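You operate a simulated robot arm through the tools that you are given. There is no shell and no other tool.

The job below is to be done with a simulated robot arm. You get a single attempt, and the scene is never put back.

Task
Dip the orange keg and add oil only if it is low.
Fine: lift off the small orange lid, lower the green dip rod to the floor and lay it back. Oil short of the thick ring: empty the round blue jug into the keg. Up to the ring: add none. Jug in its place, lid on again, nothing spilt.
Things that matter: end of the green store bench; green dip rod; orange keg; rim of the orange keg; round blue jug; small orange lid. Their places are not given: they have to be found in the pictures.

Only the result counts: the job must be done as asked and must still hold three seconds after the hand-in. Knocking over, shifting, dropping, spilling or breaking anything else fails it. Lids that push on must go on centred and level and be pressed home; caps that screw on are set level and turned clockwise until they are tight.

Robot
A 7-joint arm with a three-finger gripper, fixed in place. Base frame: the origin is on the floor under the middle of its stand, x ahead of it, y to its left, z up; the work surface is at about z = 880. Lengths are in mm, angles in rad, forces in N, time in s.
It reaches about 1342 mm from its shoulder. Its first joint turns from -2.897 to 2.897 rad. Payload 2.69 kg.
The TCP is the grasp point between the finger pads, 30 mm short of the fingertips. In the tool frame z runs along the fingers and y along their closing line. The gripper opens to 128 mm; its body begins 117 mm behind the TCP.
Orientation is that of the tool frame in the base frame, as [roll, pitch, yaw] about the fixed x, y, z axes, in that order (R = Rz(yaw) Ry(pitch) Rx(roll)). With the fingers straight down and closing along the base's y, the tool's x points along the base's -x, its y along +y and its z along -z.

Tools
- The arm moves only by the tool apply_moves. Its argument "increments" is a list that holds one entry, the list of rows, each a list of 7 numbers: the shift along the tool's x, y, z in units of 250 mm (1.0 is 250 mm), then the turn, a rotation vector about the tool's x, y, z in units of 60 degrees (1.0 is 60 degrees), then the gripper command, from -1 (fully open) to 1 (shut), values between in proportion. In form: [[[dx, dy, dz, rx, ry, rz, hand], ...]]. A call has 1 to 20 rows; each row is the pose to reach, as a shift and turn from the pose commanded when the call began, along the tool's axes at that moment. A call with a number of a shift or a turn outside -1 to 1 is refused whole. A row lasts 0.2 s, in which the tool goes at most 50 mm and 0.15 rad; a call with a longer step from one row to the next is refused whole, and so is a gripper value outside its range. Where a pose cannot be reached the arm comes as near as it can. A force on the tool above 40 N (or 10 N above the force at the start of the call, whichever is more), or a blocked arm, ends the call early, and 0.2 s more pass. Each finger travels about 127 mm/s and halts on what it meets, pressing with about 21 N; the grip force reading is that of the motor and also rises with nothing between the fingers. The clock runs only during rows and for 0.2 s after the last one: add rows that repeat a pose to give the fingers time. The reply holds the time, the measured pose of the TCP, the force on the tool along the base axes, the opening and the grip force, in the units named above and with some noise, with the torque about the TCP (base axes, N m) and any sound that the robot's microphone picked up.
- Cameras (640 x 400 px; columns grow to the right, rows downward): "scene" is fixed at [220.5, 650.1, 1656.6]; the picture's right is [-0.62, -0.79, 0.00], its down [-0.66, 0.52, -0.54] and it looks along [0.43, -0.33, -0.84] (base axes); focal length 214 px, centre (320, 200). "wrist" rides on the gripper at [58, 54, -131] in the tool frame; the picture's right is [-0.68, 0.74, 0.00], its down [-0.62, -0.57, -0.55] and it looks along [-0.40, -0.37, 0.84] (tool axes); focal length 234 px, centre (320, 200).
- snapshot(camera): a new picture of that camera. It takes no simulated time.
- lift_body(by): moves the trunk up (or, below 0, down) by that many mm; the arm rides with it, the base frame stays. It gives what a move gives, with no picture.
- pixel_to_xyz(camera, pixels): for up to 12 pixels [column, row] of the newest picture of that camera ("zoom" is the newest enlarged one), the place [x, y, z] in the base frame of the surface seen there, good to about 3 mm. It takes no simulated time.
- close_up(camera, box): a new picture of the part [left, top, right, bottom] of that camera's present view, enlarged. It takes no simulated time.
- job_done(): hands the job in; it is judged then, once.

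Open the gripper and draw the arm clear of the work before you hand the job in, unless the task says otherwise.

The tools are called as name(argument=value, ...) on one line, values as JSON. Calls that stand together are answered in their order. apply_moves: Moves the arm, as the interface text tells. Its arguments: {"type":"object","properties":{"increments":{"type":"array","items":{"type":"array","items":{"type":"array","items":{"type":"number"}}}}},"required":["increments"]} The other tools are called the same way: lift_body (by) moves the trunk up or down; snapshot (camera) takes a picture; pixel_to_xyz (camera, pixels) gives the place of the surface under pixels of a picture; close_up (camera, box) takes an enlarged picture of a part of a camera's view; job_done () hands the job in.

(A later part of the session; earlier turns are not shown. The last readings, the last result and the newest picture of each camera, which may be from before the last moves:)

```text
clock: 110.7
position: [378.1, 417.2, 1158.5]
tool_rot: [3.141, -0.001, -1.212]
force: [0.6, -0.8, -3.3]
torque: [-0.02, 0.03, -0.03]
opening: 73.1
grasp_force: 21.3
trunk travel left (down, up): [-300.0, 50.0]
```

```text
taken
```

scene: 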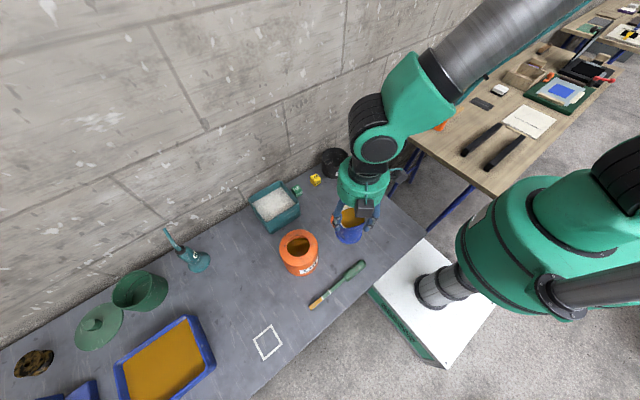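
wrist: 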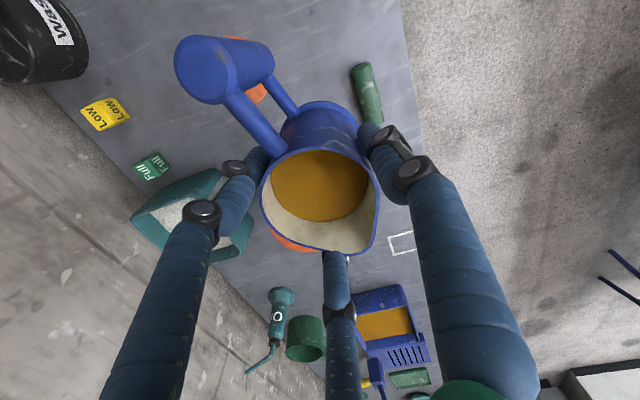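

Pose reached exactly (yaw 290.6°), jug level. I lower it smoothly to just above the table.

apply_moves(increments=[[[0, 0, 0.015, 0, 0, 0, 0.3], [0, 0, 0.05, 0, 0, 0, 0.3], [0, 0, 0.1, 0, 0, 0, 0.3], [0, 0, 0.17, 0, 0, 0, 0.3], [0, 0, 0.24, 0, 0, 0, 0.3], [0, 0, 0.32, 0, 0, 0, 0.3], [0, 0, 0.4, 0, 0, 0, 0.3], [0, 0, 0.48, 0, 0, 0, 0.3], [0, 0, 0.55, 0, 0, 0, 0.3], [0, 0, 0.61, 0, 0, 0, 0.3], [0, 0, 0.66, 0, 0, 0, 0.3], [0, 0, 0.69, 0, 0, 0, 0.3], [0, 0, 0.7, 0, 0, 0, 0.3], [0, 0, 0.7, 0, 0, 0, 0.3]]])

close_up(camera="scene", box=[290, 190, 410, 290])

```text
clock: 113.7
position: [376.3, 416.5, 982.5]
tool_rot: [-3.142, 0.0, -1.212]
force: [1.0, 0.0, -3.3]
torque: [0.01, 0.01, 0.0]
opening: 72.9
grasp_force: 21.2
trunk travel left (down, up): [-300.0, 50.0]
```

```text
4.00 times, centred on (350, 240) of scene
```

zoom: 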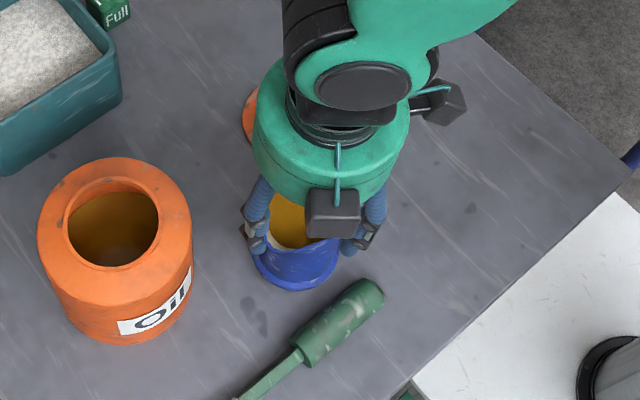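

The jug hangs about 12 mm above the table near the rod's handle. I shift it 6 mm away from the rod and lower gently to contact.

apply_moves(increments=[[[0, -0.012, 0, 0, 0, 0, 0.3], [0, -0.025, 0, 0, 0, 0, 0.3], [0, -0.025, 0.008, 0, 0, 0, 0.3], [0, -0.025, 0.016, 0, 0, 0, 0.3], [0, -0.025, 0.024, 0, 0, 0, 0.3], [0, -0.025, 0.032, 0, 0, 0, 0.3], [0, -0.025, 0.032, 0, 0, 0, 0.3]]])

apply_moves(increments=[[[0, 0, 0.004, 0, 0, 0, 0.3], [0, 0, 0.008, 0, 0, 0, 0.3], [0, 0, 0.012, 0, 0, 0, 0.3], [0, 0, 0.012, 0, 0, 0, 0.3]]])

```text
clock: 115.3
position: [382.6, 418.9, 975.1]
tool_rot: [3.14, -0.003, -1.212]
force: [-0.7, -0.3, -4.1]
torque: [0.03, 0.04, -0.02]
opening: 72.9
grasp_force: 21.0
trunk travel left (down, up): [-300.0, 50.0]
```

```text
clock: 116.3
position: [381.4, 419.0, 971.6]
tool_rot: [-3.141, -0.002, -1.21]
force: [-0.6, -0.3, -3.1]
torque: [0.06, -0.02, 0.02]
opening: 72.7
grasp_force: 21.0
trunk travel left (down, up): [-300.0, 50.0]
```

Still hanging at z≈971.6. I continue in 1 mm steps.

apply_moves(increments=[[[0, 0, 0.004, 0, 0, 0, 0.3], [0, 0, 0.008, 0, 0, 0, 0.3], [0, 0, 0.008, 0, 0, 0, 0.3]]])

apply_moves(increments=[[[0, 0, 0.004, 0, 0, 0, 0.3], [0, 0, 0.006, 0, 0, 0, 0.3], [0, 0, 0.006, 0, 0, 0, 0.3]]])

```text
clock: 117.1
position: [383.0, 419.2, 970.2]
tool_rot: [-3.141, 0.0, -1.21]
force: [-0.6, -2.1, 7.9]
torque: [-0.6, -0.07, -0.06]
opening: 72.7
grasp_force: 21.4
trunk travel left (down, up): [-300.0, 50.0]
```

```text
clock: 117.9
position: [383.0, 420.4, 970.4]
tool_rot: [-3.139, 0.0, -1.212]
force: [-7.7, 4.2, 18.0]
torque: [0.14, 0.33, -0.01]
opening: 73.1
grasp_force: 21.1
trunk travel left (down, up): [-300.0, 50.0]
```

The jug stands on the table (18 N pressing). I ease off and open the fingers slowly, then look.

apply_moves(increments=[[[0, 0, -0.007, 0, 0, 0, 0.3], [0, 0, -0.008, 0, 0, 0, 0.0], [0, 0, -0.008, 0, 0, 0, -0.1], [0, 0, -0.008, 0, 0, 0, -0.18], [0, 0, -0.008, 0, 0, 0, -0.26], [0, 0, -0.008, 0, 0, 0, -0.36], [0, 0, -0.008, 0, 0, 0, -0.46], [0, 0, -0.008, 0, 0, 0, -0.56], [0, 0, -0.008, 0, 0, 0, -0.56]]])

snapshot(camera="wrist")

close_up(camera="scene", box=[290, 190, 410, 290])

```text
clock: 119.9
position: [382.6, 419.2, 969.7]
tool_rot: [-3.141, -0.001, -1.212]
force: [-0.5, 0.1, -0.5]
torque: [-0.02, -0.01, 0.02]
opening: 99.9
grasp_force: 0.0
trunk travel left (down, up): [-300.0, 50.0]
```

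```text
taken
```

wrist: 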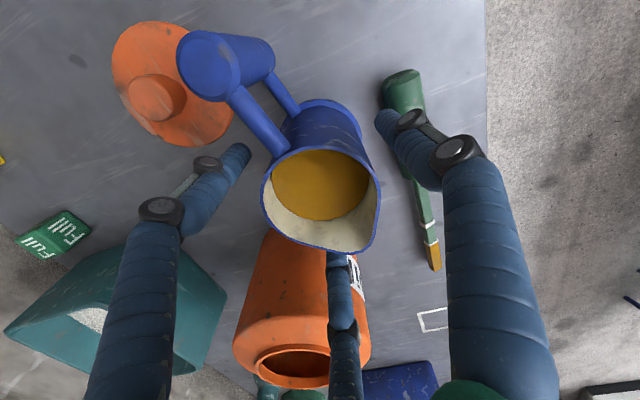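

```text
4.00 times, centred on (350, 240) of scene
```

zoom: 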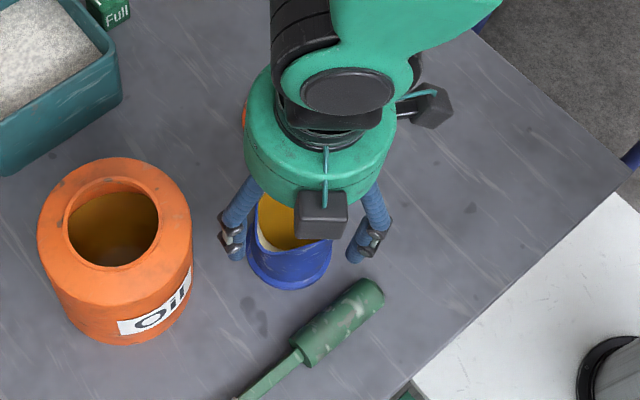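

The jug stands free and level, clear of rod, lid and keg. I lift the hand straight up out of it.

apply_moves(increments=[[[0, 0, -0.06, 0, 0, 0, -0.56], [0, 0, -0.16, 0, 0, 0, -0.56], [0, 0, -0.3, 0, 0, 0, -0.56], [0, 0, -0.45, 0, 0, 0, -0.56], [0, 0, -0.6, 0, 0, 0, -0.4], [0, 0, -0.75, 0, 0, 0, -0.3], [0, 0, -0.9, 0, 0, 0, -0.2], [0, 0, -1.0, 0, 0, 0, -0.1], [0, 0, -1.0, 0, 0, 0, -0.1]]])

snapshot(camera="scene")

snapshot(camera="wrist")

```text
clock: 121.9
position: [382.3, 418.6, 1219.7]
tool_rot: [-3.141, -0.002, -1.212]
force: [0.3, 0.3, 0.2]
torque: [0.03, 0.0, -0.02]
opening: 70.4
grasp_force: 0.0
trunk travel left (down, up): [-300.0, 50.0]
```

```text
taken
```

scene: 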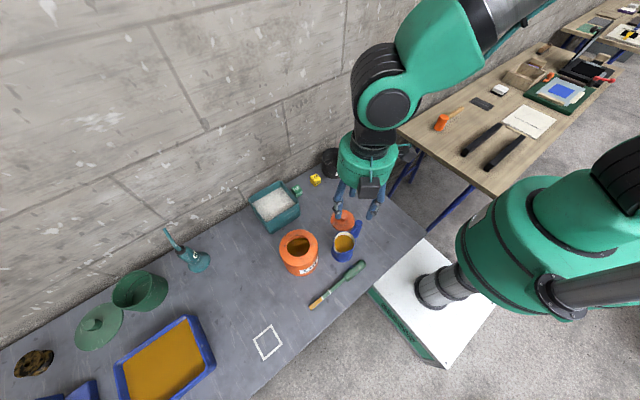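

```text
taken
```

wrist: 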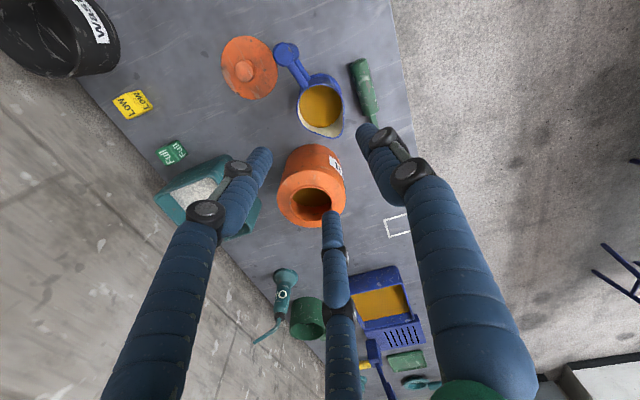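

The jug stands between keg, lid and rod. I zoom in and measure its post, rim and spout here.

close_up(camera="wrist", box=[230, 20, 390, 150])

pixel_to_xyz(camera="zoom", pixels=[[222, 85], [212, 80], [232, 92], [275, 145], [355, 245], [310, 230], [400, 235], [345, 290], [330, 190], [420, 215], [110, 150], [120, 170]])

close_up(camera="scene", box=[310, 200, 390, 280])

```text
3.08 times, centred on (310, 85) of wrist
```

zoom: 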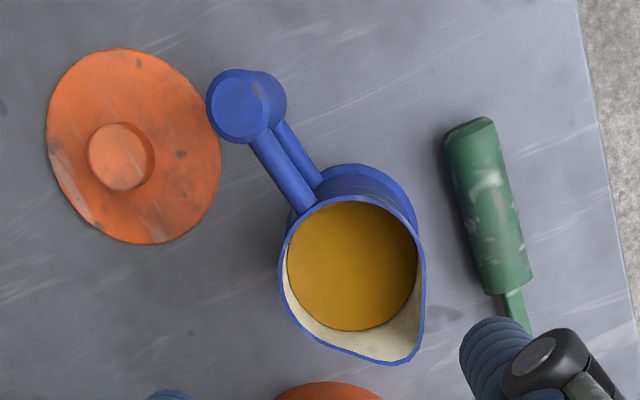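

```text
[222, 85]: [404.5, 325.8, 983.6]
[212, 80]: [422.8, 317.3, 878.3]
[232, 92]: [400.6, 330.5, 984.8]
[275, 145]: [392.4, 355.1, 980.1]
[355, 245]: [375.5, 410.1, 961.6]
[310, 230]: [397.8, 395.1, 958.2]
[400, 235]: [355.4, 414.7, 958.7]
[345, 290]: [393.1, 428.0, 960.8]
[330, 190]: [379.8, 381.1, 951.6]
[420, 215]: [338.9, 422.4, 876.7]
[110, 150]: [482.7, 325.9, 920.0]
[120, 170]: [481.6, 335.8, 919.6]
```

```text
5.00 times, centred on (350, 240) of scene
```

zoom: 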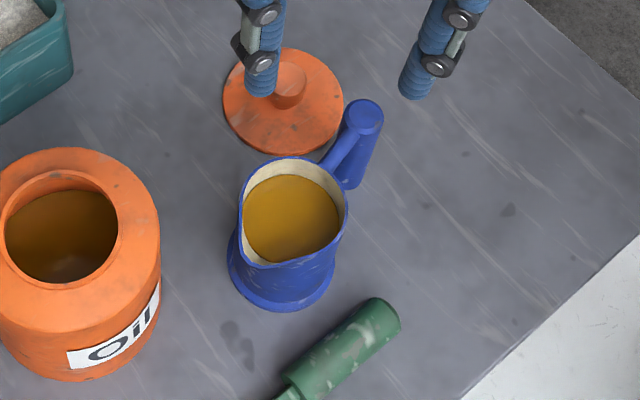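

Measured: body centre (381,416.5), post (401,333), spout tip (371,465), so the spout points at about 103°. To grip the post from behind with the camera side up, I turn the hand to yaw 125° in three stages, high above the jug.

apply_moves(increments=[[[0, 0, 0, 0, 0, 0.11, -0.1], [0, 0, 0, 0, 0, 0.23, -0.1], [0, 0, 0, 0, 0, 0.35, -0.1], [0, 0, 0, 0, 0, 0.47, -0.1], [0, 0, 0, 0, 0, 0.59, -0.1], [0, 0, 0, 0, 0, 0.71, -0.1], [0, 0, 0, 0, 0, 0.82, -0.1], [0, 0, 0, 0, 0, 0.92, -0.1], [0, 0, 0, 0, 0, 0.92, -0.1]]])

apply_moves(increments=[[[0, 0, 0, 0, 0, 0.11, -0.1], [0, 0, 0, 0, 0, 0.23, -0.1], [0, 0, 0, 0, 0, 0.35, -0.1], [0, 0, 0, 0, 0, 0.47, -0.1], [0, 0, 0, 0, 0, 0.59, -0.1], [0, 0, 0, 0, 0, 0.71, -0.1], [0, 0, 0, 0, 0, 0.82, -0.1], [0, 0, 0, 0, 0, 0.92, -0.1], [0, 0, 0, 0, 0, 0.92, -0.1]]])

apply_moves(increments=[[[0, 0, 0, 0, 0, 0.11, -0.1], [0, 0, 0, 0, 0, 0.23, -0.1], [0, 0, 0, 0, 0, 0.35, -0.1], [0, 0, 0, 0, 0, 0.47, -0.1], [0, 0, 0, 0, 0, 0.59, -0.1], [0, 0, 0, 0, 0, 0.71, -0.1], [0, 0, 0, 0, 0, 0.82, -0.1], [0, 0, 0, 0, 0, 0.92, -0.1], [0, 0, 0, 0, 0, 0.92, -0.1]]])

```text
clock: 123.9
position: [382.9, 418.1, 1219.6]
tool_rot: [-3.14, 0.001, -2.176]
force: [0.0, -0.2, 0.1]
torque: [0.01, 0.05, 0.01]
opening: 70.4
grasp_force: 0.0
trunk travel left (down, up): [-300.0, 50.0]
```

```text
clock: 125.9
position: [380.7, 419.6, 1220.5]
tool_rot: [-3.14, 0.0, -3.139]
force: [0.4, 0.1, -0.3]
torque: [-0.04, 0.0, -0.03]
opening: 70.4
grasp_force: 0.0
trunk travel left (down, up): [-300.0, 50.0]
```

```text
clock: 127.9
position: [382.7, 419.2, 1220.8]
tool_rot: [3.141, 0.001, 2.179]
force: [1.0, 0.0, 0.0]
torque: [0.02, 0.04, 0.01]
opening: 70.5
grasp_force: 0.0
trunk travel left (down, up): [-300.0, 50.0]
```

Yaw 124.9° reached. I back off behind the post and pitch the hand up by 30°, then check.

apply_moves(increments=[[[-0.04, 0.004, -0.005, 0, 0.05, 0, -0.1], [-0.09, 0.008, -0.01, 0, 0.11, 0, -0.1], [-0.14, 0.012, -0.016, 0, 0.18, 0, -0.1], [-0.19, 0.016, -0.022, 0, 0.25, 0, -0.1], [-0.24, 0.02, -0.028, 0, 0.32, 0, -0.1], [-0.3, 0.024, -0.034, 0, 0.4, 0, -0.1], [-0.357, 0.029, -0.04, 0, 0.5, 0, -0.1], [-0.357, 0.029, -0.04, 0, 0.5, 0, -0.1]]])

apply_moves(increments=[[[0, 0, 0, 0, 0.08, 0, -0.1], [0, 0, 0, 0, 0.17, 0, -0.1], [0, 0, 0, 0, 0.26, 0, -0.1], [0, 0, 0, 0, 0.35, 0, -0.1], [0, 0, 0, 0, 0.43, 0, -0.1], [0, 0, 0, 0, 0.5, 0, -0.1], [0, 0, 0, 0, 0.5, 0, -0.1]]])

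snapshot(camera="scene")

snapshot(camera="wrist")

```text
clock: 129.7
position: [439.6, 350.6, 1230.5]
tool_rot: [-3.141, -0.524, 2.183]
force: [0.4, -0.2, -0.4]
torque: [0.03, 0.02, -0.01]
opening: 70.3
grasp_force: 0.0
trunk travel left (down, up): [-300.0, 50.0]
```

```text
clock: 131.3
position: [440.8, 350.7, 1231.4]
tool_rot: [-3.141, -1.047, 2.182]
force: [0.0, -0.2, -0.1]
torque: [0.02, 0.01, 0.0]
opening: 70.5
grasp_force: 0.0
trunk travel left (down, up): [-300.0, 50.0]
```

```text
taken
```

scene: 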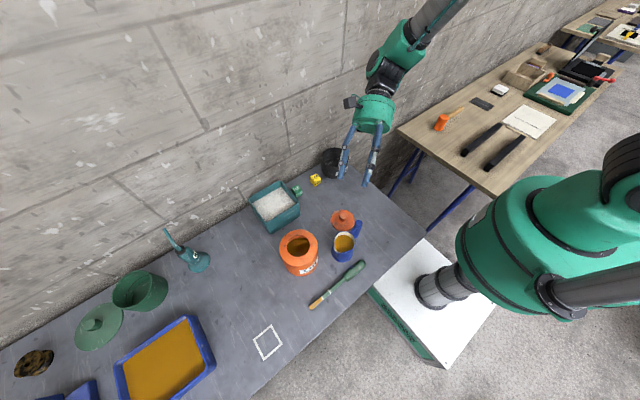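

```text
taken
```

wrist: 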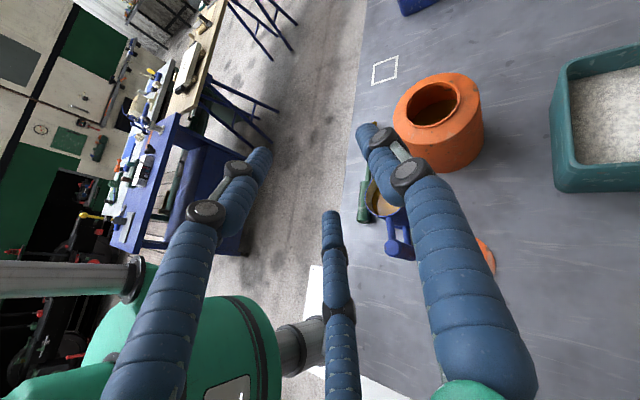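

The hand is exactly in pose: pointing 125° and 30° down, camera side up. I bring it down behind the post in two moves.

apply_moves(increments=[[[-0.08, -0.025, 0.002, 0, 0, 0, 0.0], [-0.2, -0.06, 0.005, 0, 0, 0, 0.03], [-0.33, -0.095, 0.007, 0, 0, 0, 0.03], [-0.46, -0.13, 0.01, 0, 0, 0, 0.03], [-0.56, -0.16, 0.012, 0, 0, 0, 0.03], [-0.593, -0.169, 0.013, 0, 0, 0, 0.03], [-0.593, -0.169, 0.013, 0, 0, 0, 0.03]]])

apply_moves(increments=[[[-0.06, 0, 0.035, 0, 0, 0, 0.03], [-0.15, 0, 0.087, 0, 0, 0, 0.03], [-0.25, 0, 0.144, 0, 0, 0, 0.03], [-0.34, 0, 0.196, 0, 0, 0, 0.03], [-0.4, 0, 0.231, 0, 0, 0, 0.03], [-0.416, 0, 0.24, 0, 0, 0, 0.03], [-0.416, 0, 0.24, 0, 0, 0, 0.03]]])

snapshot(camera="wrist")

close_up(camera="scene", box=[300, 180, 420, 280])

```text
clock: 132.9
position: [445.6, 267.4, 1102.0]
tool_rot: [3.141, -1.045, 2.182]
force: [0.4, 0.8, 0.4]
torque: [0.03, -0.02, 0.0]
opening: 62.0
grasp_force: 0.0
trunk travel left (down, up): [-300.0, 50.0]
```

```text
clock: 134.5
position: [446.1, 267.7, 981.1]
tool_rot: [3.141, -1.046, 2.181]
force: [0.0, -0.2, 0.2]
torque: [-0.03, 0.03, -0.01]
opening: 62.0
grasp_force: 0.0
trunk travel left (down, up): [-300.0, 50.0]
```

```text
taken
```

wrist: 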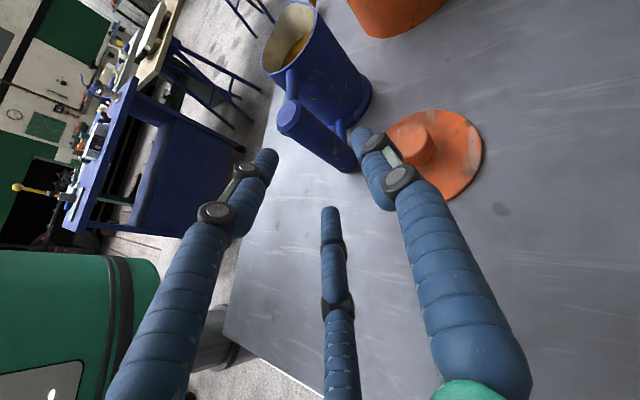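

```text
4.00 times, centred on (360, 230) of scene
```

zoom: 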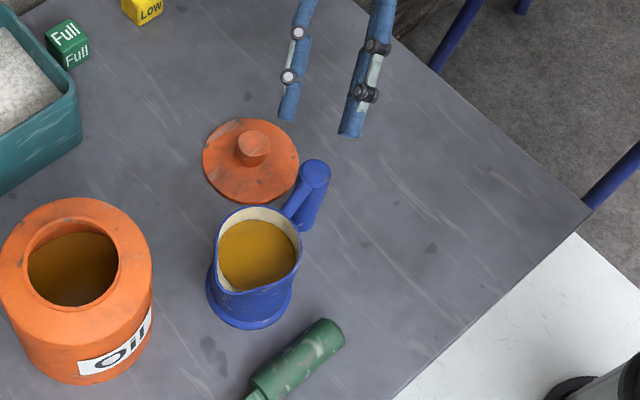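

The post stands centrally between the fingers in the wrist view, at about (318,138). I check its position once more by measurement before moving in.

close_up(camera="wrist", box=[240, 60, 400, 220])

pixel_to_xyz(camera="wrist", pixels=[[288, 112], [300, 125], [310, 140], [325, 135], [335, 150], [345, 165], [318, 132], [330, 160]])

```text
2.50 times, centred on (320, 140) of wrist
```

zoom: 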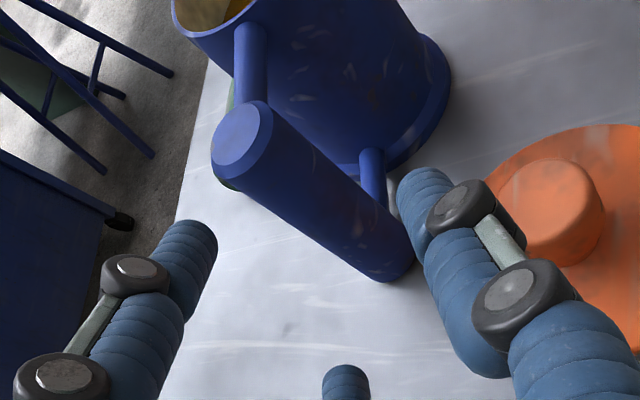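

```text
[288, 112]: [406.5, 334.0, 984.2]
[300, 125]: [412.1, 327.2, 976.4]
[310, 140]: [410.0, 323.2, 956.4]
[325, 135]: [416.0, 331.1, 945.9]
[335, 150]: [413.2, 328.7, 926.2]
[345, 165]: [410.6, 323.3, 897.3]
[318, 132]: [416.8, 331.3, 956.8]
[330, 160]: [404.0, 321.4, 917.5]
```

The post's centre works out at (402,334), within 2 mm of the grip line. I advance 80 mm along the fingers' axis around it.

apply_moves(increments=[[[0, 0.003, 0.05, 0, 0, 0, 0.03], [0, 0.006, 0.11, 0, 0, 0, 0.03], [0, 0.006, 0.17, 0, 0, 0, 0.03], [0, 0.006, 0.23, 0, 0, 0, 0.03], [0, 0.006, 0.28, 0, 0, 0, 0.03], [0, 0.006, 0.32, 0, 0, 0, 0.03], [0, 0.006, 0.32, 0, 0, 0, 0.03]]])

snapshot(camera="wrist")

close_up(camera="scene", box=[310, 190, 390, 270])

```text
clock: 136.1
position: [406.7, 324.2, 938.6]
tool_rot: [-3.142, -1.045, 2.181]
force: [0.2, -0.6, 0.6]
torque: [-0.01, 0.02, 0.02]
opening: 62.1
grasp_force: 0.0
trunk travel left (down, up): [-300.0, 50.0]
```

```text
taken
```

wrist: 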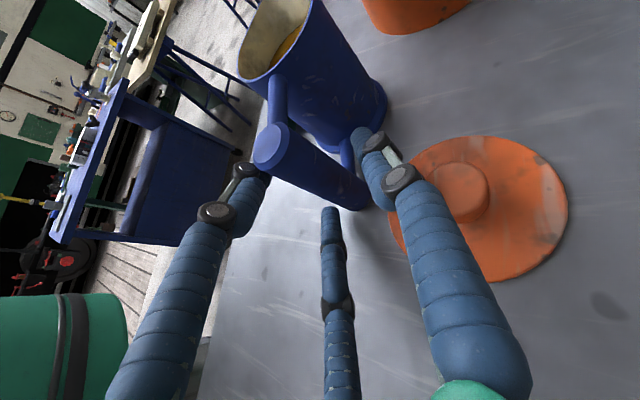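

```text
5.00 times, centred on (350, 230) of scene
```

zoom: 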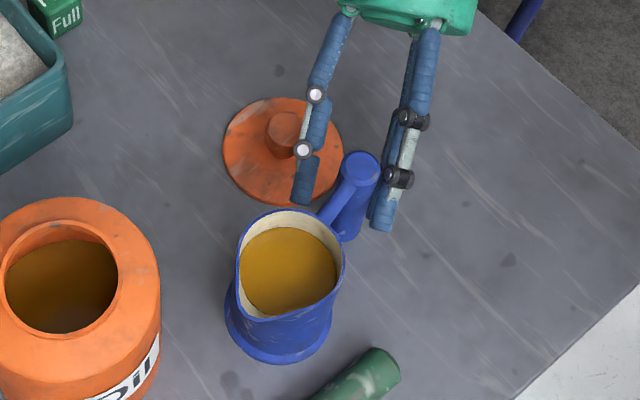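

The fingers straddle the post properly, with no contact. I close them slowly on it.

apply_moves(increments=[[[0, 0, 0, 0, 0, 0, 0.15], [0, 0, 0, 0, 0, 0, 0.25], [0, 0, 0, 0, 0, 0, 0.33], [0, 0, 0, 0, 0, 0, 0.4], [0, 0, 0, 0, 0, 0, 0.46], [0, 0, 0, 0, 0, 0, 0.52], [0, 0, 0, 0, 0, 0, 0.6], [0, 0, 0, 0, 0, 0, 0.8], [0, 0, 0, 0, 0, 0, 0.9], [0, 0, 0, 0, 0, 0, 0.9]]])

snapshot(camera="wrist")

close_up(camera="scene", box=[310, 190, 390, 270])

```text
clock: 138.3
position: [406.6, 324.5, 939.7]
tool_rot: [-3.141, -1.045, 2.179]
force: [0.2, -0.2, 0.3]
torque: [-0.27, -0.09, -0.03]
opening: 40.6
grasp_force: 21.1
trunk travel left (down, up): [-300.0, 50.0]
```

```text
taken
```

wrist: 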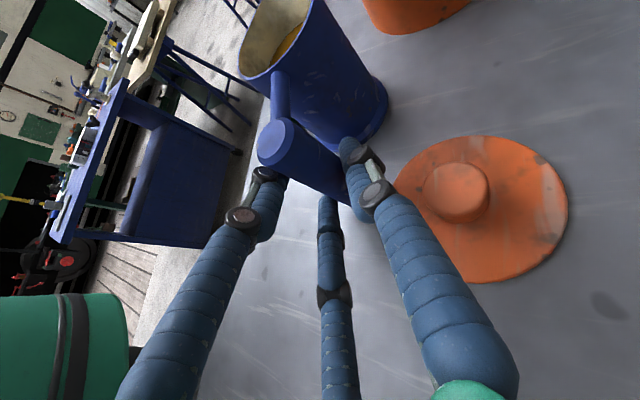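

```text
5.00 times, centred on (350, 230) of scene
```

zoom: 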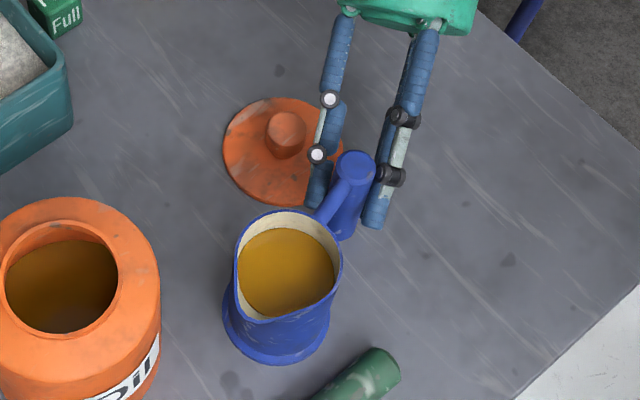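

The post is gripped (21 N). I lift very gently by a few mm and check whether the jug stays level.

apply_moves(increments=[[[0.01, 0, -0.006, 0, 0, 0, 0.9], [0.021, 0, -0.012, 0, 0, 0, 0.9], [0.035, 0, -0.02, 0, 0, 0, 0.9], [0.035, 0, -0.02, 0, 0, 0, 0.9], [0.035, 0, -0.02, 0, 0, 0, 0.9]]])

snapshot(camera="wrist")

close_up(camera="scene", box=[310, 190, 390, 270])

pixel_to_xyz(camera="zoom", pixels=[[355, 165], [340, 200], [275, 212], [335, 250], [238, 270], [262, 315], [285, 265], [270, 350]])

```text
clock: 139.5
position: [408.7, 325.5, 949.5]
tool_rot: [-3.138, -1.045, 2.18]
force: [-0.7, 0.6, -2.4]
torque: [-0.32, -0.07, 0.01]
opening: 40.8
grasp_force: 20.8
trunk travel left (down, up): [-300.0, 50.0]
```

```text
taken
```

wrist: 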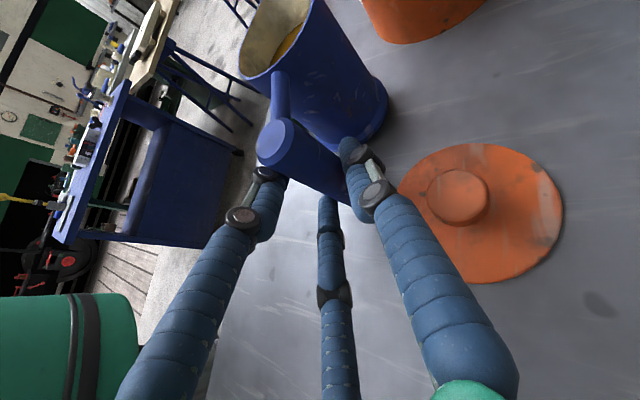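

```text
5.00 times, centred on (350, 230) of scene
```

zoom: 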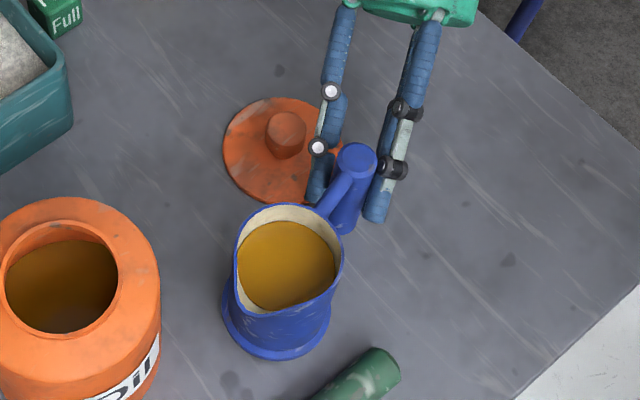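

```text
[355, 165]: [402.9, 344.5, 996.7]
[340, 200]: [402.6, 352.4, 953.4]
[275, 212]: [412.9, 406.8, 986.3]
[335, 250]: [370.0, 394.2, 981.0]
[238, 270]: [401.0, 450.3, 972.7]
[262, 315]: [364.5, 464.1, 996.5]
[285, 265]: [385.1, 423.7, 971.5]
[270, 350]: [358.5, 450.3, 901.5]
```

The jug lifts level (load about 2.4 N, oil surface still flat). I zoom in to fix the positions of the spout tip and post exactly relative to the hand.

close_up(camera="scene", box=[325, 212, 365, 262])

pixel_to_xyz(camera="zoom", pixels=[[240, 365], [250, 362], [235, 350], [390, 290], [395, 240], [255, 205], [230, 280], [330, 180], [440, 70], [470, 60], [330, 290], [420, 80]])

```text
8.00 times, centred on (345, 237) of scene
```

zoom: 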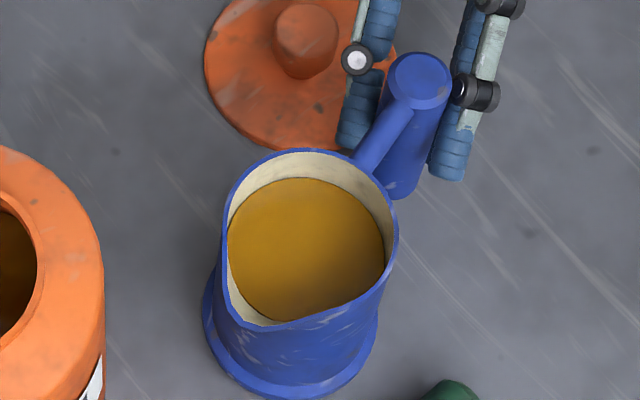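

```text
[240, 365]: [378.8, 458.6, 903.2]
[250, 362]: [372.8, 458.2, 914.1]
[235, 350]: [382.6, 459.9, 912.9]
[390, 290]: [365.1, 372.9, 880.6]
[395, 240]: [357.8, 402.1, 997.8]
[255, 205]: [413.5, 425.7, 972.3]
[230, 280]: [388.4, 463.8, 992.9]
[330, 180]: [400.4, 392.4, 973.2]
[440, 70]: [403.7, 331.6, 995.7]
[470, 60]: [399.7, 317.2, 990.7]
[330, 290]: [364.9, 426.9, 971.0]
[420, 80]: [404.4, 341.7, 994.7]
```

The jug is level and well held. Tip is about 150 mm ahead of and 45 mm above the grasp point along the spout direction (104°). I raise the jug smoothly by 141 mm.

apply_moves(increments=[[[0.01, 0, -0.006, 0, 0, 0, 0.9], [0.035, 0, -0.02, 0, 0, 0, 0.9], [0.075, 0, -0.043, 0, 0, 0, 0.9], [0.12, 0, -0.069, 0, 0, 0, 0.9], [0.17, 0, -0.098, 0, 0, 0, 0.9], [0.225, 0, -0.13, 0, 0, 0, 0.9], [0.28, 0, -0.162, 0, 0, 0, 0.9], [0.335, 0, -0.194, 0, 0, 0, 0.9], [0.385, 0, -0.223, 0, 0, 0, 0.9], [0.43, 0, -0.249, 0, 0, 0, 0.9], [0.465, 0, -0.269, 0, 0, 0, 0.9], [0.488, 0, -0.282, 0, 0, 0, 0.9], [0.488, 0, -0.282, 0, 0, 0, 0.9]]])

close_up(camera="scene", box=[270, 170, 400, 280])

snapshot(camera="wrist")

```text
clock: 142.3
position: [407.5, 325.7, 1091.0]
tool_rot: [-3.139, -1.044, 2.18]
force: [0.5, 0.0, -3.3]
torque: [-0.31, -0.1, 0.01]
opening: 40.6
grasp_force: 20.2
trunk travel left (down, up): [-300.0, 50.0]
```

```text
3.64 times, centred on (335, 225) of scene
```

zoom: 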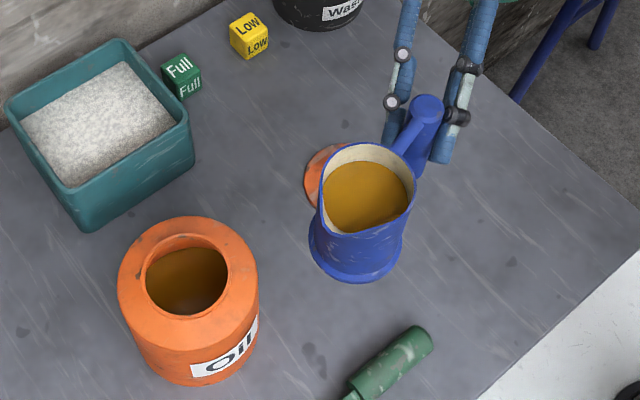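

```text
taken
```

wrist: 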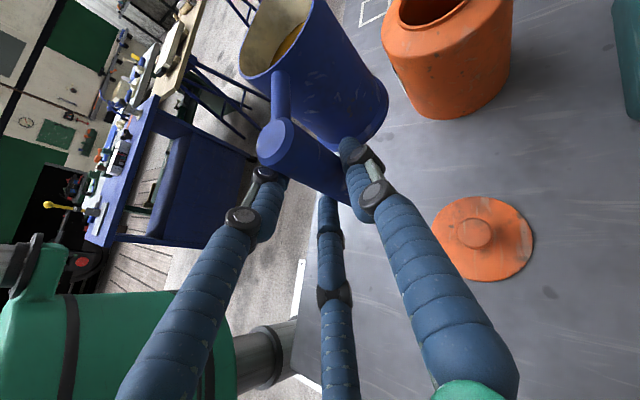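

No slip at all: the jug looks identical in the wrist view. I zoom in on the spout to refine the tip's position.

close_up(camera="scene", box=[325, 205, 369, 249])

pixel_to_xyz(camera="zoom", pixels=[[218, 290], [222, 300], [228, 296], [236, 292], [212, 270], [395, 190], [300, 225], [215, 230]])

```text
9.09 times, centred on (347, 227) of scene
```

zoom: 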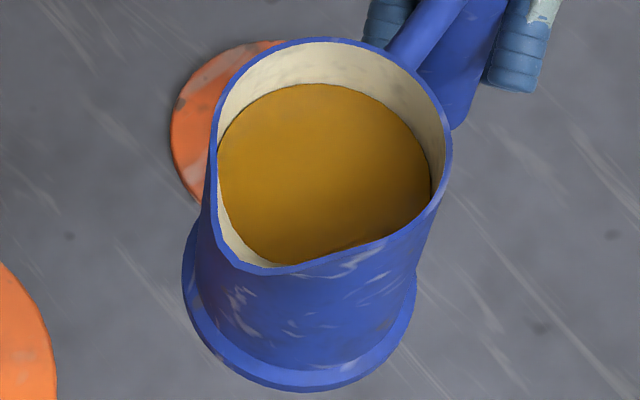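

```text
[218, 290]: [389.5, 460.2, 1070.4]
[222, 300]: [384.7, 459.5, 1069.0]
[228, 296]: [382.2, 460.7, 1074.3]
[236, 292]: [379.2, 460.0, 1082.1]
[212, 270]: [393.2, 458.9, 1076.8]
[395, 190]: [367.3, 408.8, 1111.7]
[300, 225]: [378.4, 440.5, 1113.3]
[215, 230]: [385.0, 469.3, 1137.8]
```

Refined: the tip lies 152 mm ahead (spout direction 105°) and 45 mm above the grasp point. I move the jug level sideways so that the tip comes over the near part of the keg's mouth, 22 mm short of its centre.

apply_moves(increments=[[[0, 0.01, 0, 0, 0, 0, 0.9], [0, 0.035, 0.001, 0, 0, 0, 0.9], [0.001, 0.075, 0.002, 0, 0, 0, 0.9], [0.002, 0.125, 0.003, 0, 0, 0, 0.9], [0.002, 0.18, 0.004, 0, 0, 0, 0.9], [0.003, 0.235, 0.005, 0, 0, 0, 0.9], [0.004, 0.285, 0.006, 0, 0, 0, 0.9], [0.004, 0.33, 0.007, 0, 0, 0, 0.9], [0.005, 0.37, 0.008, 0, 0, 0, 0.9], [0.005, 0.398, 0.009, 0, 0, 0, 0.9], [0.0054, 0.412, 0.0094, 0, 0, 0, 0.9], [0.0054, 0.412, 0.0094, 0, 0, 0, 0.9]]])

snapshot(camera="scene")

close_up(camera="scene", box=[260, 190, 356, 270])

snapshot(camera="wrist")

```text
clock: 144.9
position: [490.6, 385.8, 1091.3]
tool_rot: [-3.14, -1.045, 2.179]
force: [-0.3, 0.1, -3.0]
torque: [-0.29, -0.03, 0.01]
opening: 40.8
grasp_force: 20.7
trunk travel left (down, up): [-300.0, 50.0]
```

```text
taken
```

scene: 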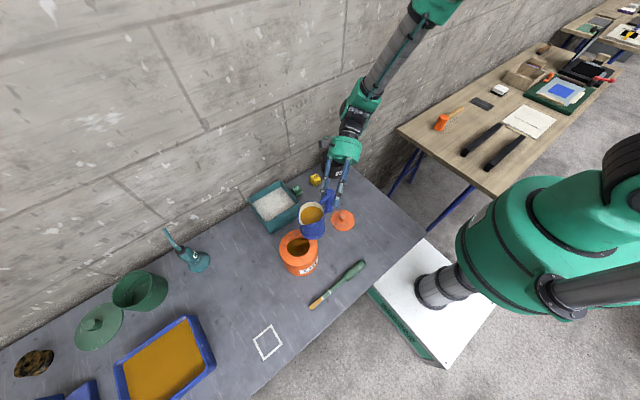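

```text
5.00 times, centred on (308, 230) of scene
```

zoom: 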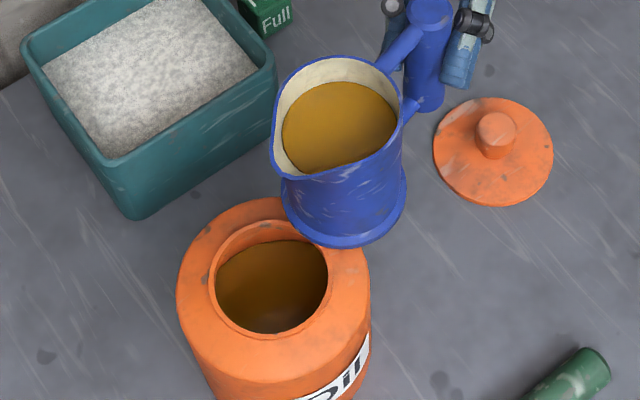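

```text
taken
```

wrist: 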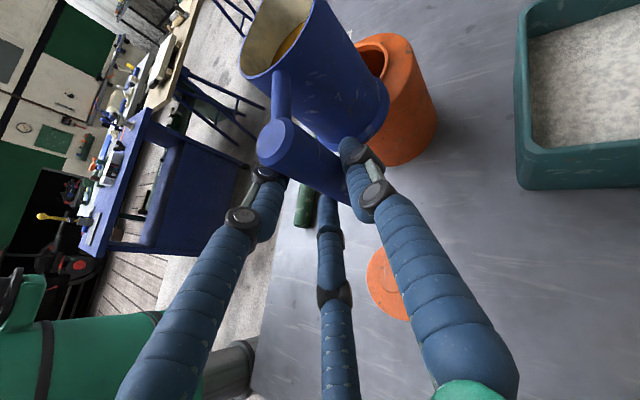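

The tip sits about 22 mm short of the mouth's centre and 6 mm to one side, high above it; the jug is level. I start the pour slowly: tilt to 20° (below where oil can flow), correcting the 6 mm and coming down along with it.

apply_moves(increments=[[[0.013, 0.0034, -0.0143, 0.0057, -0.0313, 0.0099, 0.9], [0.0256, 0.0068, -0.0284, 0.0114, -0.0626, 0.0197, 0.9], [0.0375, 0.0101, -0.0422, 0.0171, -0.094, 0.0296, 0.9], [0.0483, 0.0139, -0.0539, 0.0228, -0.1253, 0.0395, 0.9], [0.059, 0.0168, -0.0657, 0.0285, -0.1566, 0.0494, 0.9], [0.0669, 0.0163, -0.072, 0.0342, -0.1879, 0.0592, 0.9], [0.0742, 0.0157, -0.0779, 0.0399, -0.2193, 0.0691, 0.9], [0.0807, 0.0155, -0.0826, 0.0456, -0.2506, 0.079, 0.9], [0.0861, 0.0156, -0.0853, 0.0513, -0.2819, 0.0889, 0.9], [0.091, 0.0159, -0.0872, 0.057, -0.3132, 0.0987, 0.9], [0.091, 0.0159, -0.0872, 0.057, -0.3132, 0.0987, 0.9]]])

close_up(camera="scene", box=[260, 190, 356, 270])

snapshot(camera="wrist")

```text
clock: 147.3
position: [497.3, 382.3, 1122.3]
tool_rot: [-2.987, -0.712, 2.059]
force: [-0.1, -0.4, -3.1]
torque: [-0.27, -0.06, -0.01]
opening: 40.5
grasp_force: 20.3
trunk travel left (down, up): [-300.0, 50.0]
```

```text
5.00 times, centred on (308, 230) of scene
```

zoom: 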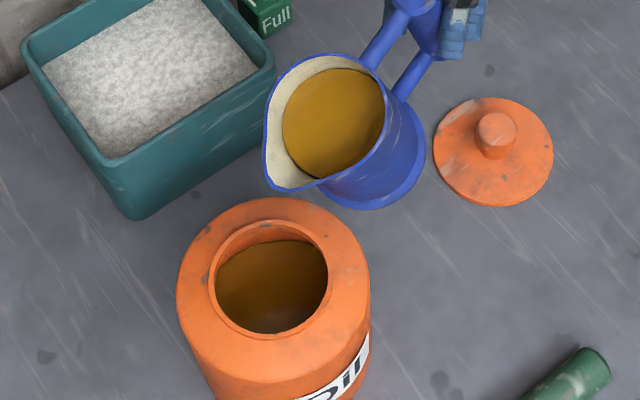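

```text
taken
```

wrist: 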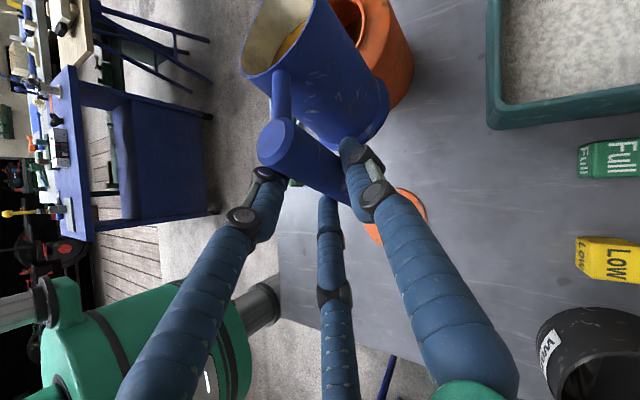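

The tip is now about 22 mm short of centre and 5–6 mm to the other side; no flow yet. I continue from 20° to 32° in 1.5° steps, taking that 5.5 mm back before the oil starts, and then look.

apply_moves(increments=[[[0.0043, -0.0046, 0.0018, 0.0043, -0.0235, 0.0074, 0.9], [0.0087, -0.0092, 0.0036, 0.0086, -0.047, 0.0148, 0.9], [0.0129, -0.0134, 0.0054, 0.0128, -0.0705, 0.0222, 0.9], [0.0192, -0.0178, 0.0067, 0.0171, -0.094, 0.0296, 0.9], [0.0252, -0.0169, 0.0062, 0.0214, -0.1175, 0.037, 0.9]]])

close_up(camera="scene", box=[260, 190, 356, 270])

```text
clock: 148.5
position: [491.1, 385.8, 1126.5]
tool_rot: [-2.949, -0.581, 2.038]
force: [0.7, -0.6, -3.7]
torque: [-0.28, -0.07, 0.01]
opening: 40.8
grasp_force: 21.1
trunk travel left (down, up): [-300.0, 50.0]
```

```text
5.00 times, centred on (308, 230) of scene
```

zoom: 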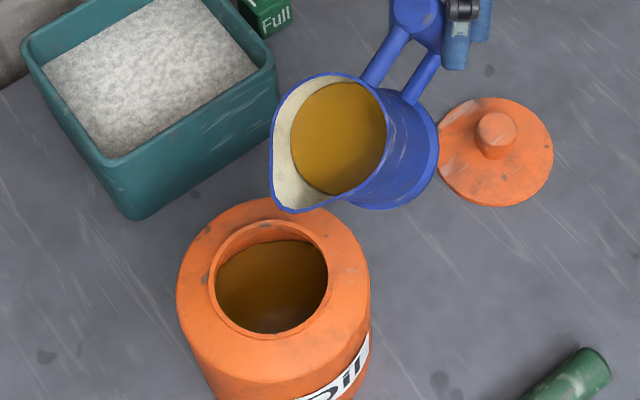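

The jug is tilted about 27.5°, tip over the near half of the mouth, centred sideways, and no oil has left yet. I go on to about 39.5° in 1.5° steps and look for the stream.

apply_moves(increments=[[[0.0064, -0.002, -0.0005, 0.0043, -0.0235, 0.0074, 0.9], [0.0133, -0.0036, -0.0003, 0.0086, -0.047, 0.0148, 0.9], [0.0211, -0.0022, -0.0003, 0.0128, -0.0705, 0.0222, 0.9], [0.0292, -0.0007, 0, 0.0171, -0.094, 0.0296, 0.9], [0.0369, 0.0008, 0, 0.0214, -0.1175, 0.037, 0.9], [0.0448, 0.0024, 0.0006, 0.0257, -0.141, 0.0444, 0.9], [0.0524, 0.0041, 0.0015, 0.0299, -0.1645, 0.0518, 0.9], [0.0603, 0.0057, 0.0021, 0.0342, -0.1879, 0.0592, 0.9]]])

close_up(camera="scene", box=[260, 190, 356, 270])

```text
clock: 150.3
position: [485.8, 398.1, 1132.7]
tool_rot: [-2.905, -0.376, 2.017]
force: [-0.9, 0.0, -3.3]
torque: [-0.22, -0.06, -0.02]
opening: 40.4
grasp_force: 20.9
trunk travel left (down, up): [-300.0, 50.0]
```

```text
5.00 times, centred on (308, 230) of scene
```

zoom: 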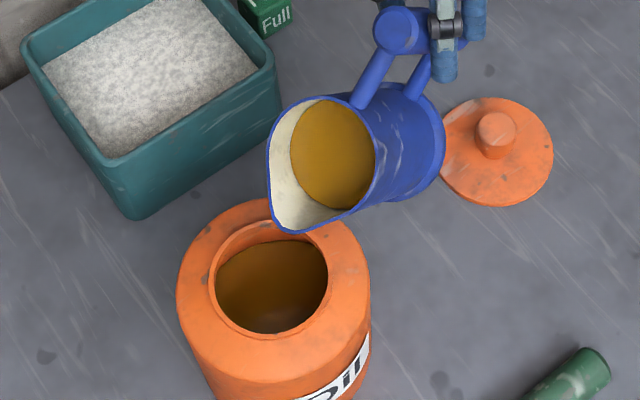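

Still no stream at 39.5° (the load reads the same). I go on in the same small steps to 50° and look again.

apply_moves(increments=[[[0.0089, 0.0035, -0.0034, 0.0043, -0.0235, 0.0074, 0.9], [0.0185, 0.007, -0.0074, 0.0086, -0.047, 0.0148, 0.9], [0.0281, 0.0101, -0.0113, 0.0128, -0.0705, 0.0222, 0.9], [0.0388, 0.0108, -0.0151, 0.0171, -0.094, 0.0296, 0.9], [0.0505, 0.0116, -0.0193, 0.0214, -0.1175, 0.037, 0.9], [0.0627, 0.0124, -0.0238, 0.0257, -0.141, 0.0444, 0.9], [0.0745, 0.0132, -0.0281, 0.0299, -0.1645, 0.0518, 0.9]]])

close_up(camera="scene", box=[260, 190, 356, 270])

```text
clock: 151.9
position: [483.3, 414.2, 1146.2]
tool_rot: [-2.872, -0.196, 2.008]
force: [-0.4, 0.0, -3.2]
torque: [-0.17, -0.03, -0.01]
opening: 40.7
grasp_force: 21.6
trunk travel left (down, up): [-300.0, 50.0]
```

```text
5.00 times, centred on (308, 230) of scene
```

zoom: 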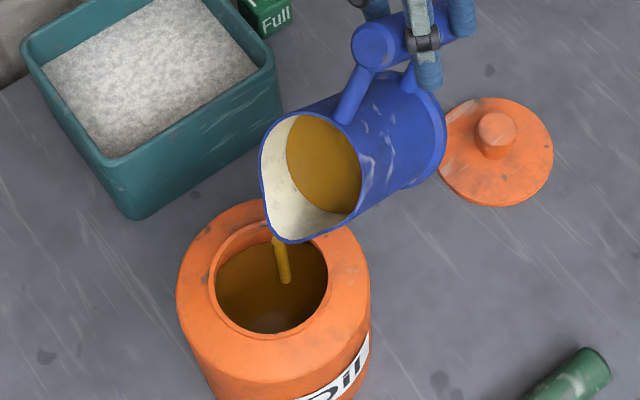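

A thin stream has begun, falling straight from the tip into the mouth (zoom (280,240) to (287,283)). I keep tilting at the same slow pace to about 60°, with the tip held over the mouth.

apply_moves(increments=[[[0.0122, 0.0001, -0.0068, 0.0043, -0.0235, 0.0074, 0.9], [0.0246, 0.0003, -0.0132, 0.0086, -0.047, 0.0148, 0.9], [0.0368, 0.0004, -0.02, 0.0128, -0.0705, 0.0222, 0.9], [0.0496, 0.0009, -0.0259, 0.0171, -0.094, 0.0296, 0.9], [0.0626, 0.0015, -0.0314, 0.0214, -0.1175, 0.037, 0.9], [0.0757, 0.0021, -0.0369, 0.0257, -0.141, 0.0444, 0.9], [0.0889, 0.0027, -0.0428, 0.0299, -0.1645, 0.0518, 0.9]]])

close_up(camera="scene", box=[260, 190, 356, 270])

```text
clock: 153.5
position: [478.5, 434.4, 1160.0]
tool_rot: [-2.84, -0.014, 2.003]
force: [0.5, -0.2, -3.0]
torque: [-0.11, -0.05, 0.0]
opening: 40.6
grasp_force: 20.7
trunk travel left (down, up): [-300.0, 50.0]
```

```text
5.00 times, centred on (308, 230) of scene
```

zoom: 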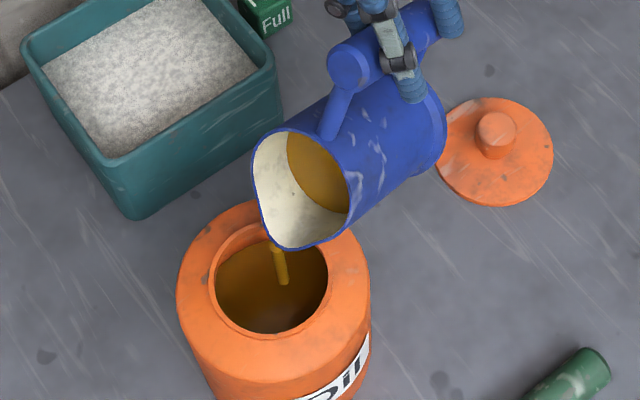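

The stream falls cleanly inside the mouth and the jug's level is dropping. I continue to 71° at the same pace.

apply_moves(increments=[[[0.0127, -0.0001, -0.0077, 0.0043, -0.0235, 0.0074, 0.9], [0.0251, -0.0004, -0.0158, 0.0086, -0.047, 0.0148, 0.9], [0.0375, -0.0007, -0.0238, 0.0128, -0.0705, 0.0222, 0.9], [0.051, -0.0008, -0.0319, 0.0171, -0.094, 0.0296, 0.9], [0.0645, -0.0009, -0.04, 0.0214, -0.1175, 0.037, 0.9], [0.0781, -0.001, -0.0481, 0.0257, -0.141, 0.0444, 0.9], [0.092, -0.0008, -0.0555, 0.0299, -0.1645, 0.0518, 0.9]]])

close_up(camera="scene", box=[260, 190, 356, 270])

```text
clock: 155.1
position: [473.1, 456.5, 1173.2]
tool_rot: [-2.809, 0.167, 2.006]
force: [0.1, 0.2, -2.7]
torque: [-0.09, -0.01, -0.01]
opening: 40.6
grasp_force: 20.7
trunk travel left (down, up): [-300.0, 50.0]
```

```text
5.00 times, centred on (308, 230) of scene
```

zoom: 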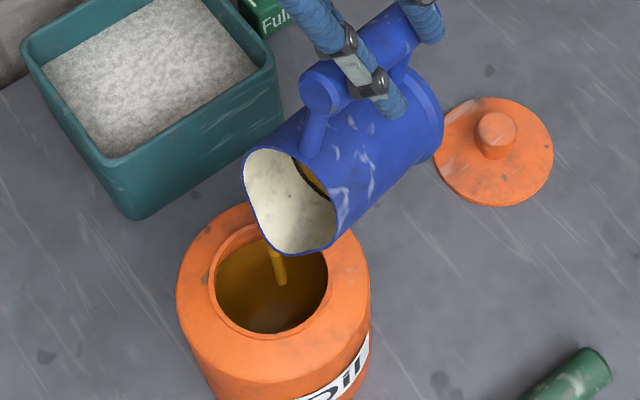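

Stream still well inside the mouth; the load is falling (2.7 N). I continue to 91° in 2° steps with a small sideways trim.

apply_moves(increments=[[[0.0174, -0.0048, -0.0117, 0.0057, -0.0313, 0.0099, 0.9], [0.0349, -0.0093, -0.0226, 0.0114, -0.0626, 0.0197, 0.9], [0.0524, -0.0139, -0.0339, 0.0171, -0.094, 0.0296, 0.9], [0.0692, -0.0148, -0.0464, 0.0228, -0.1253, 0.0395, 0.9], [0.087, -0.0151, -0.0575, 0.0285, -0.1566, 0.0494, 0.9], [0.1058, -0.0149, -0.0678, 0.0342, -0.1879, 0.0592, 0.9], [0.1245, -0.0148, -0.0783, 0.0399, -0.2193, 0.0691, 0.9], [0.1433, -0.0146, -0.0885, 0.0456, -0.2506, 0.079, 0.9], [0.1621, -0.0144, -0.0987, 0.0513, -0.2819, 0.0889, 0.9], [0.1817, -0.0138, -0.1084, 0.057, -0.3132, 0.0987, 0.9]]])

close_up(camera="scene", box=[260, 190, 356, 270])

snapshot(camera="scene")

```text
clock: 157.3
position: [457.6, 503.9, 1193.4]
tool_rot: [-2.74, 0.506, 2.028]
force: [0.7, 0.3, -3.9]
torque: [0.02, 0.03, 0.0]
opening: 40.6
grasp_force: 20.9
trunk travel left (down, up): [-300.0, 50.0]
```

```text
5.00 times, centred on (308, 230) of scene
```

zoom: 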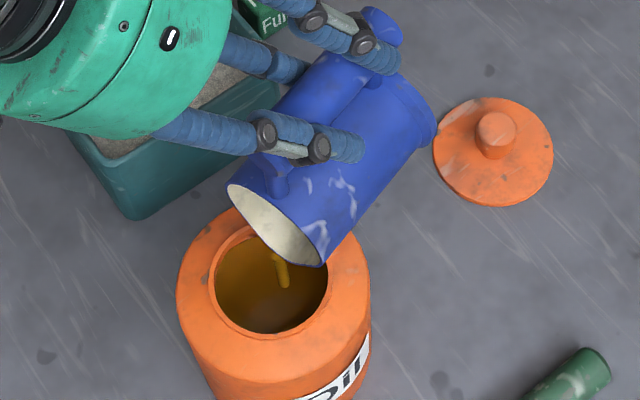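

```text
taken
```

scene: 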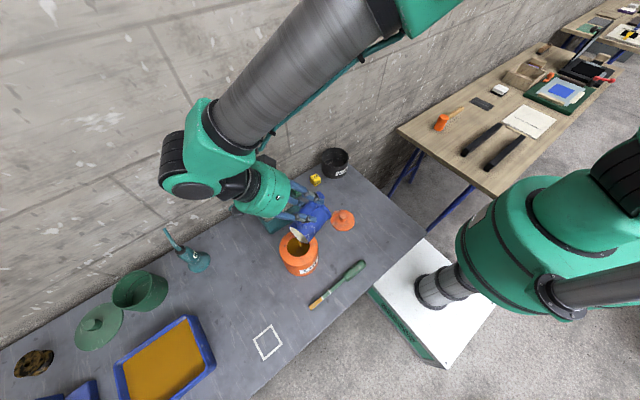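

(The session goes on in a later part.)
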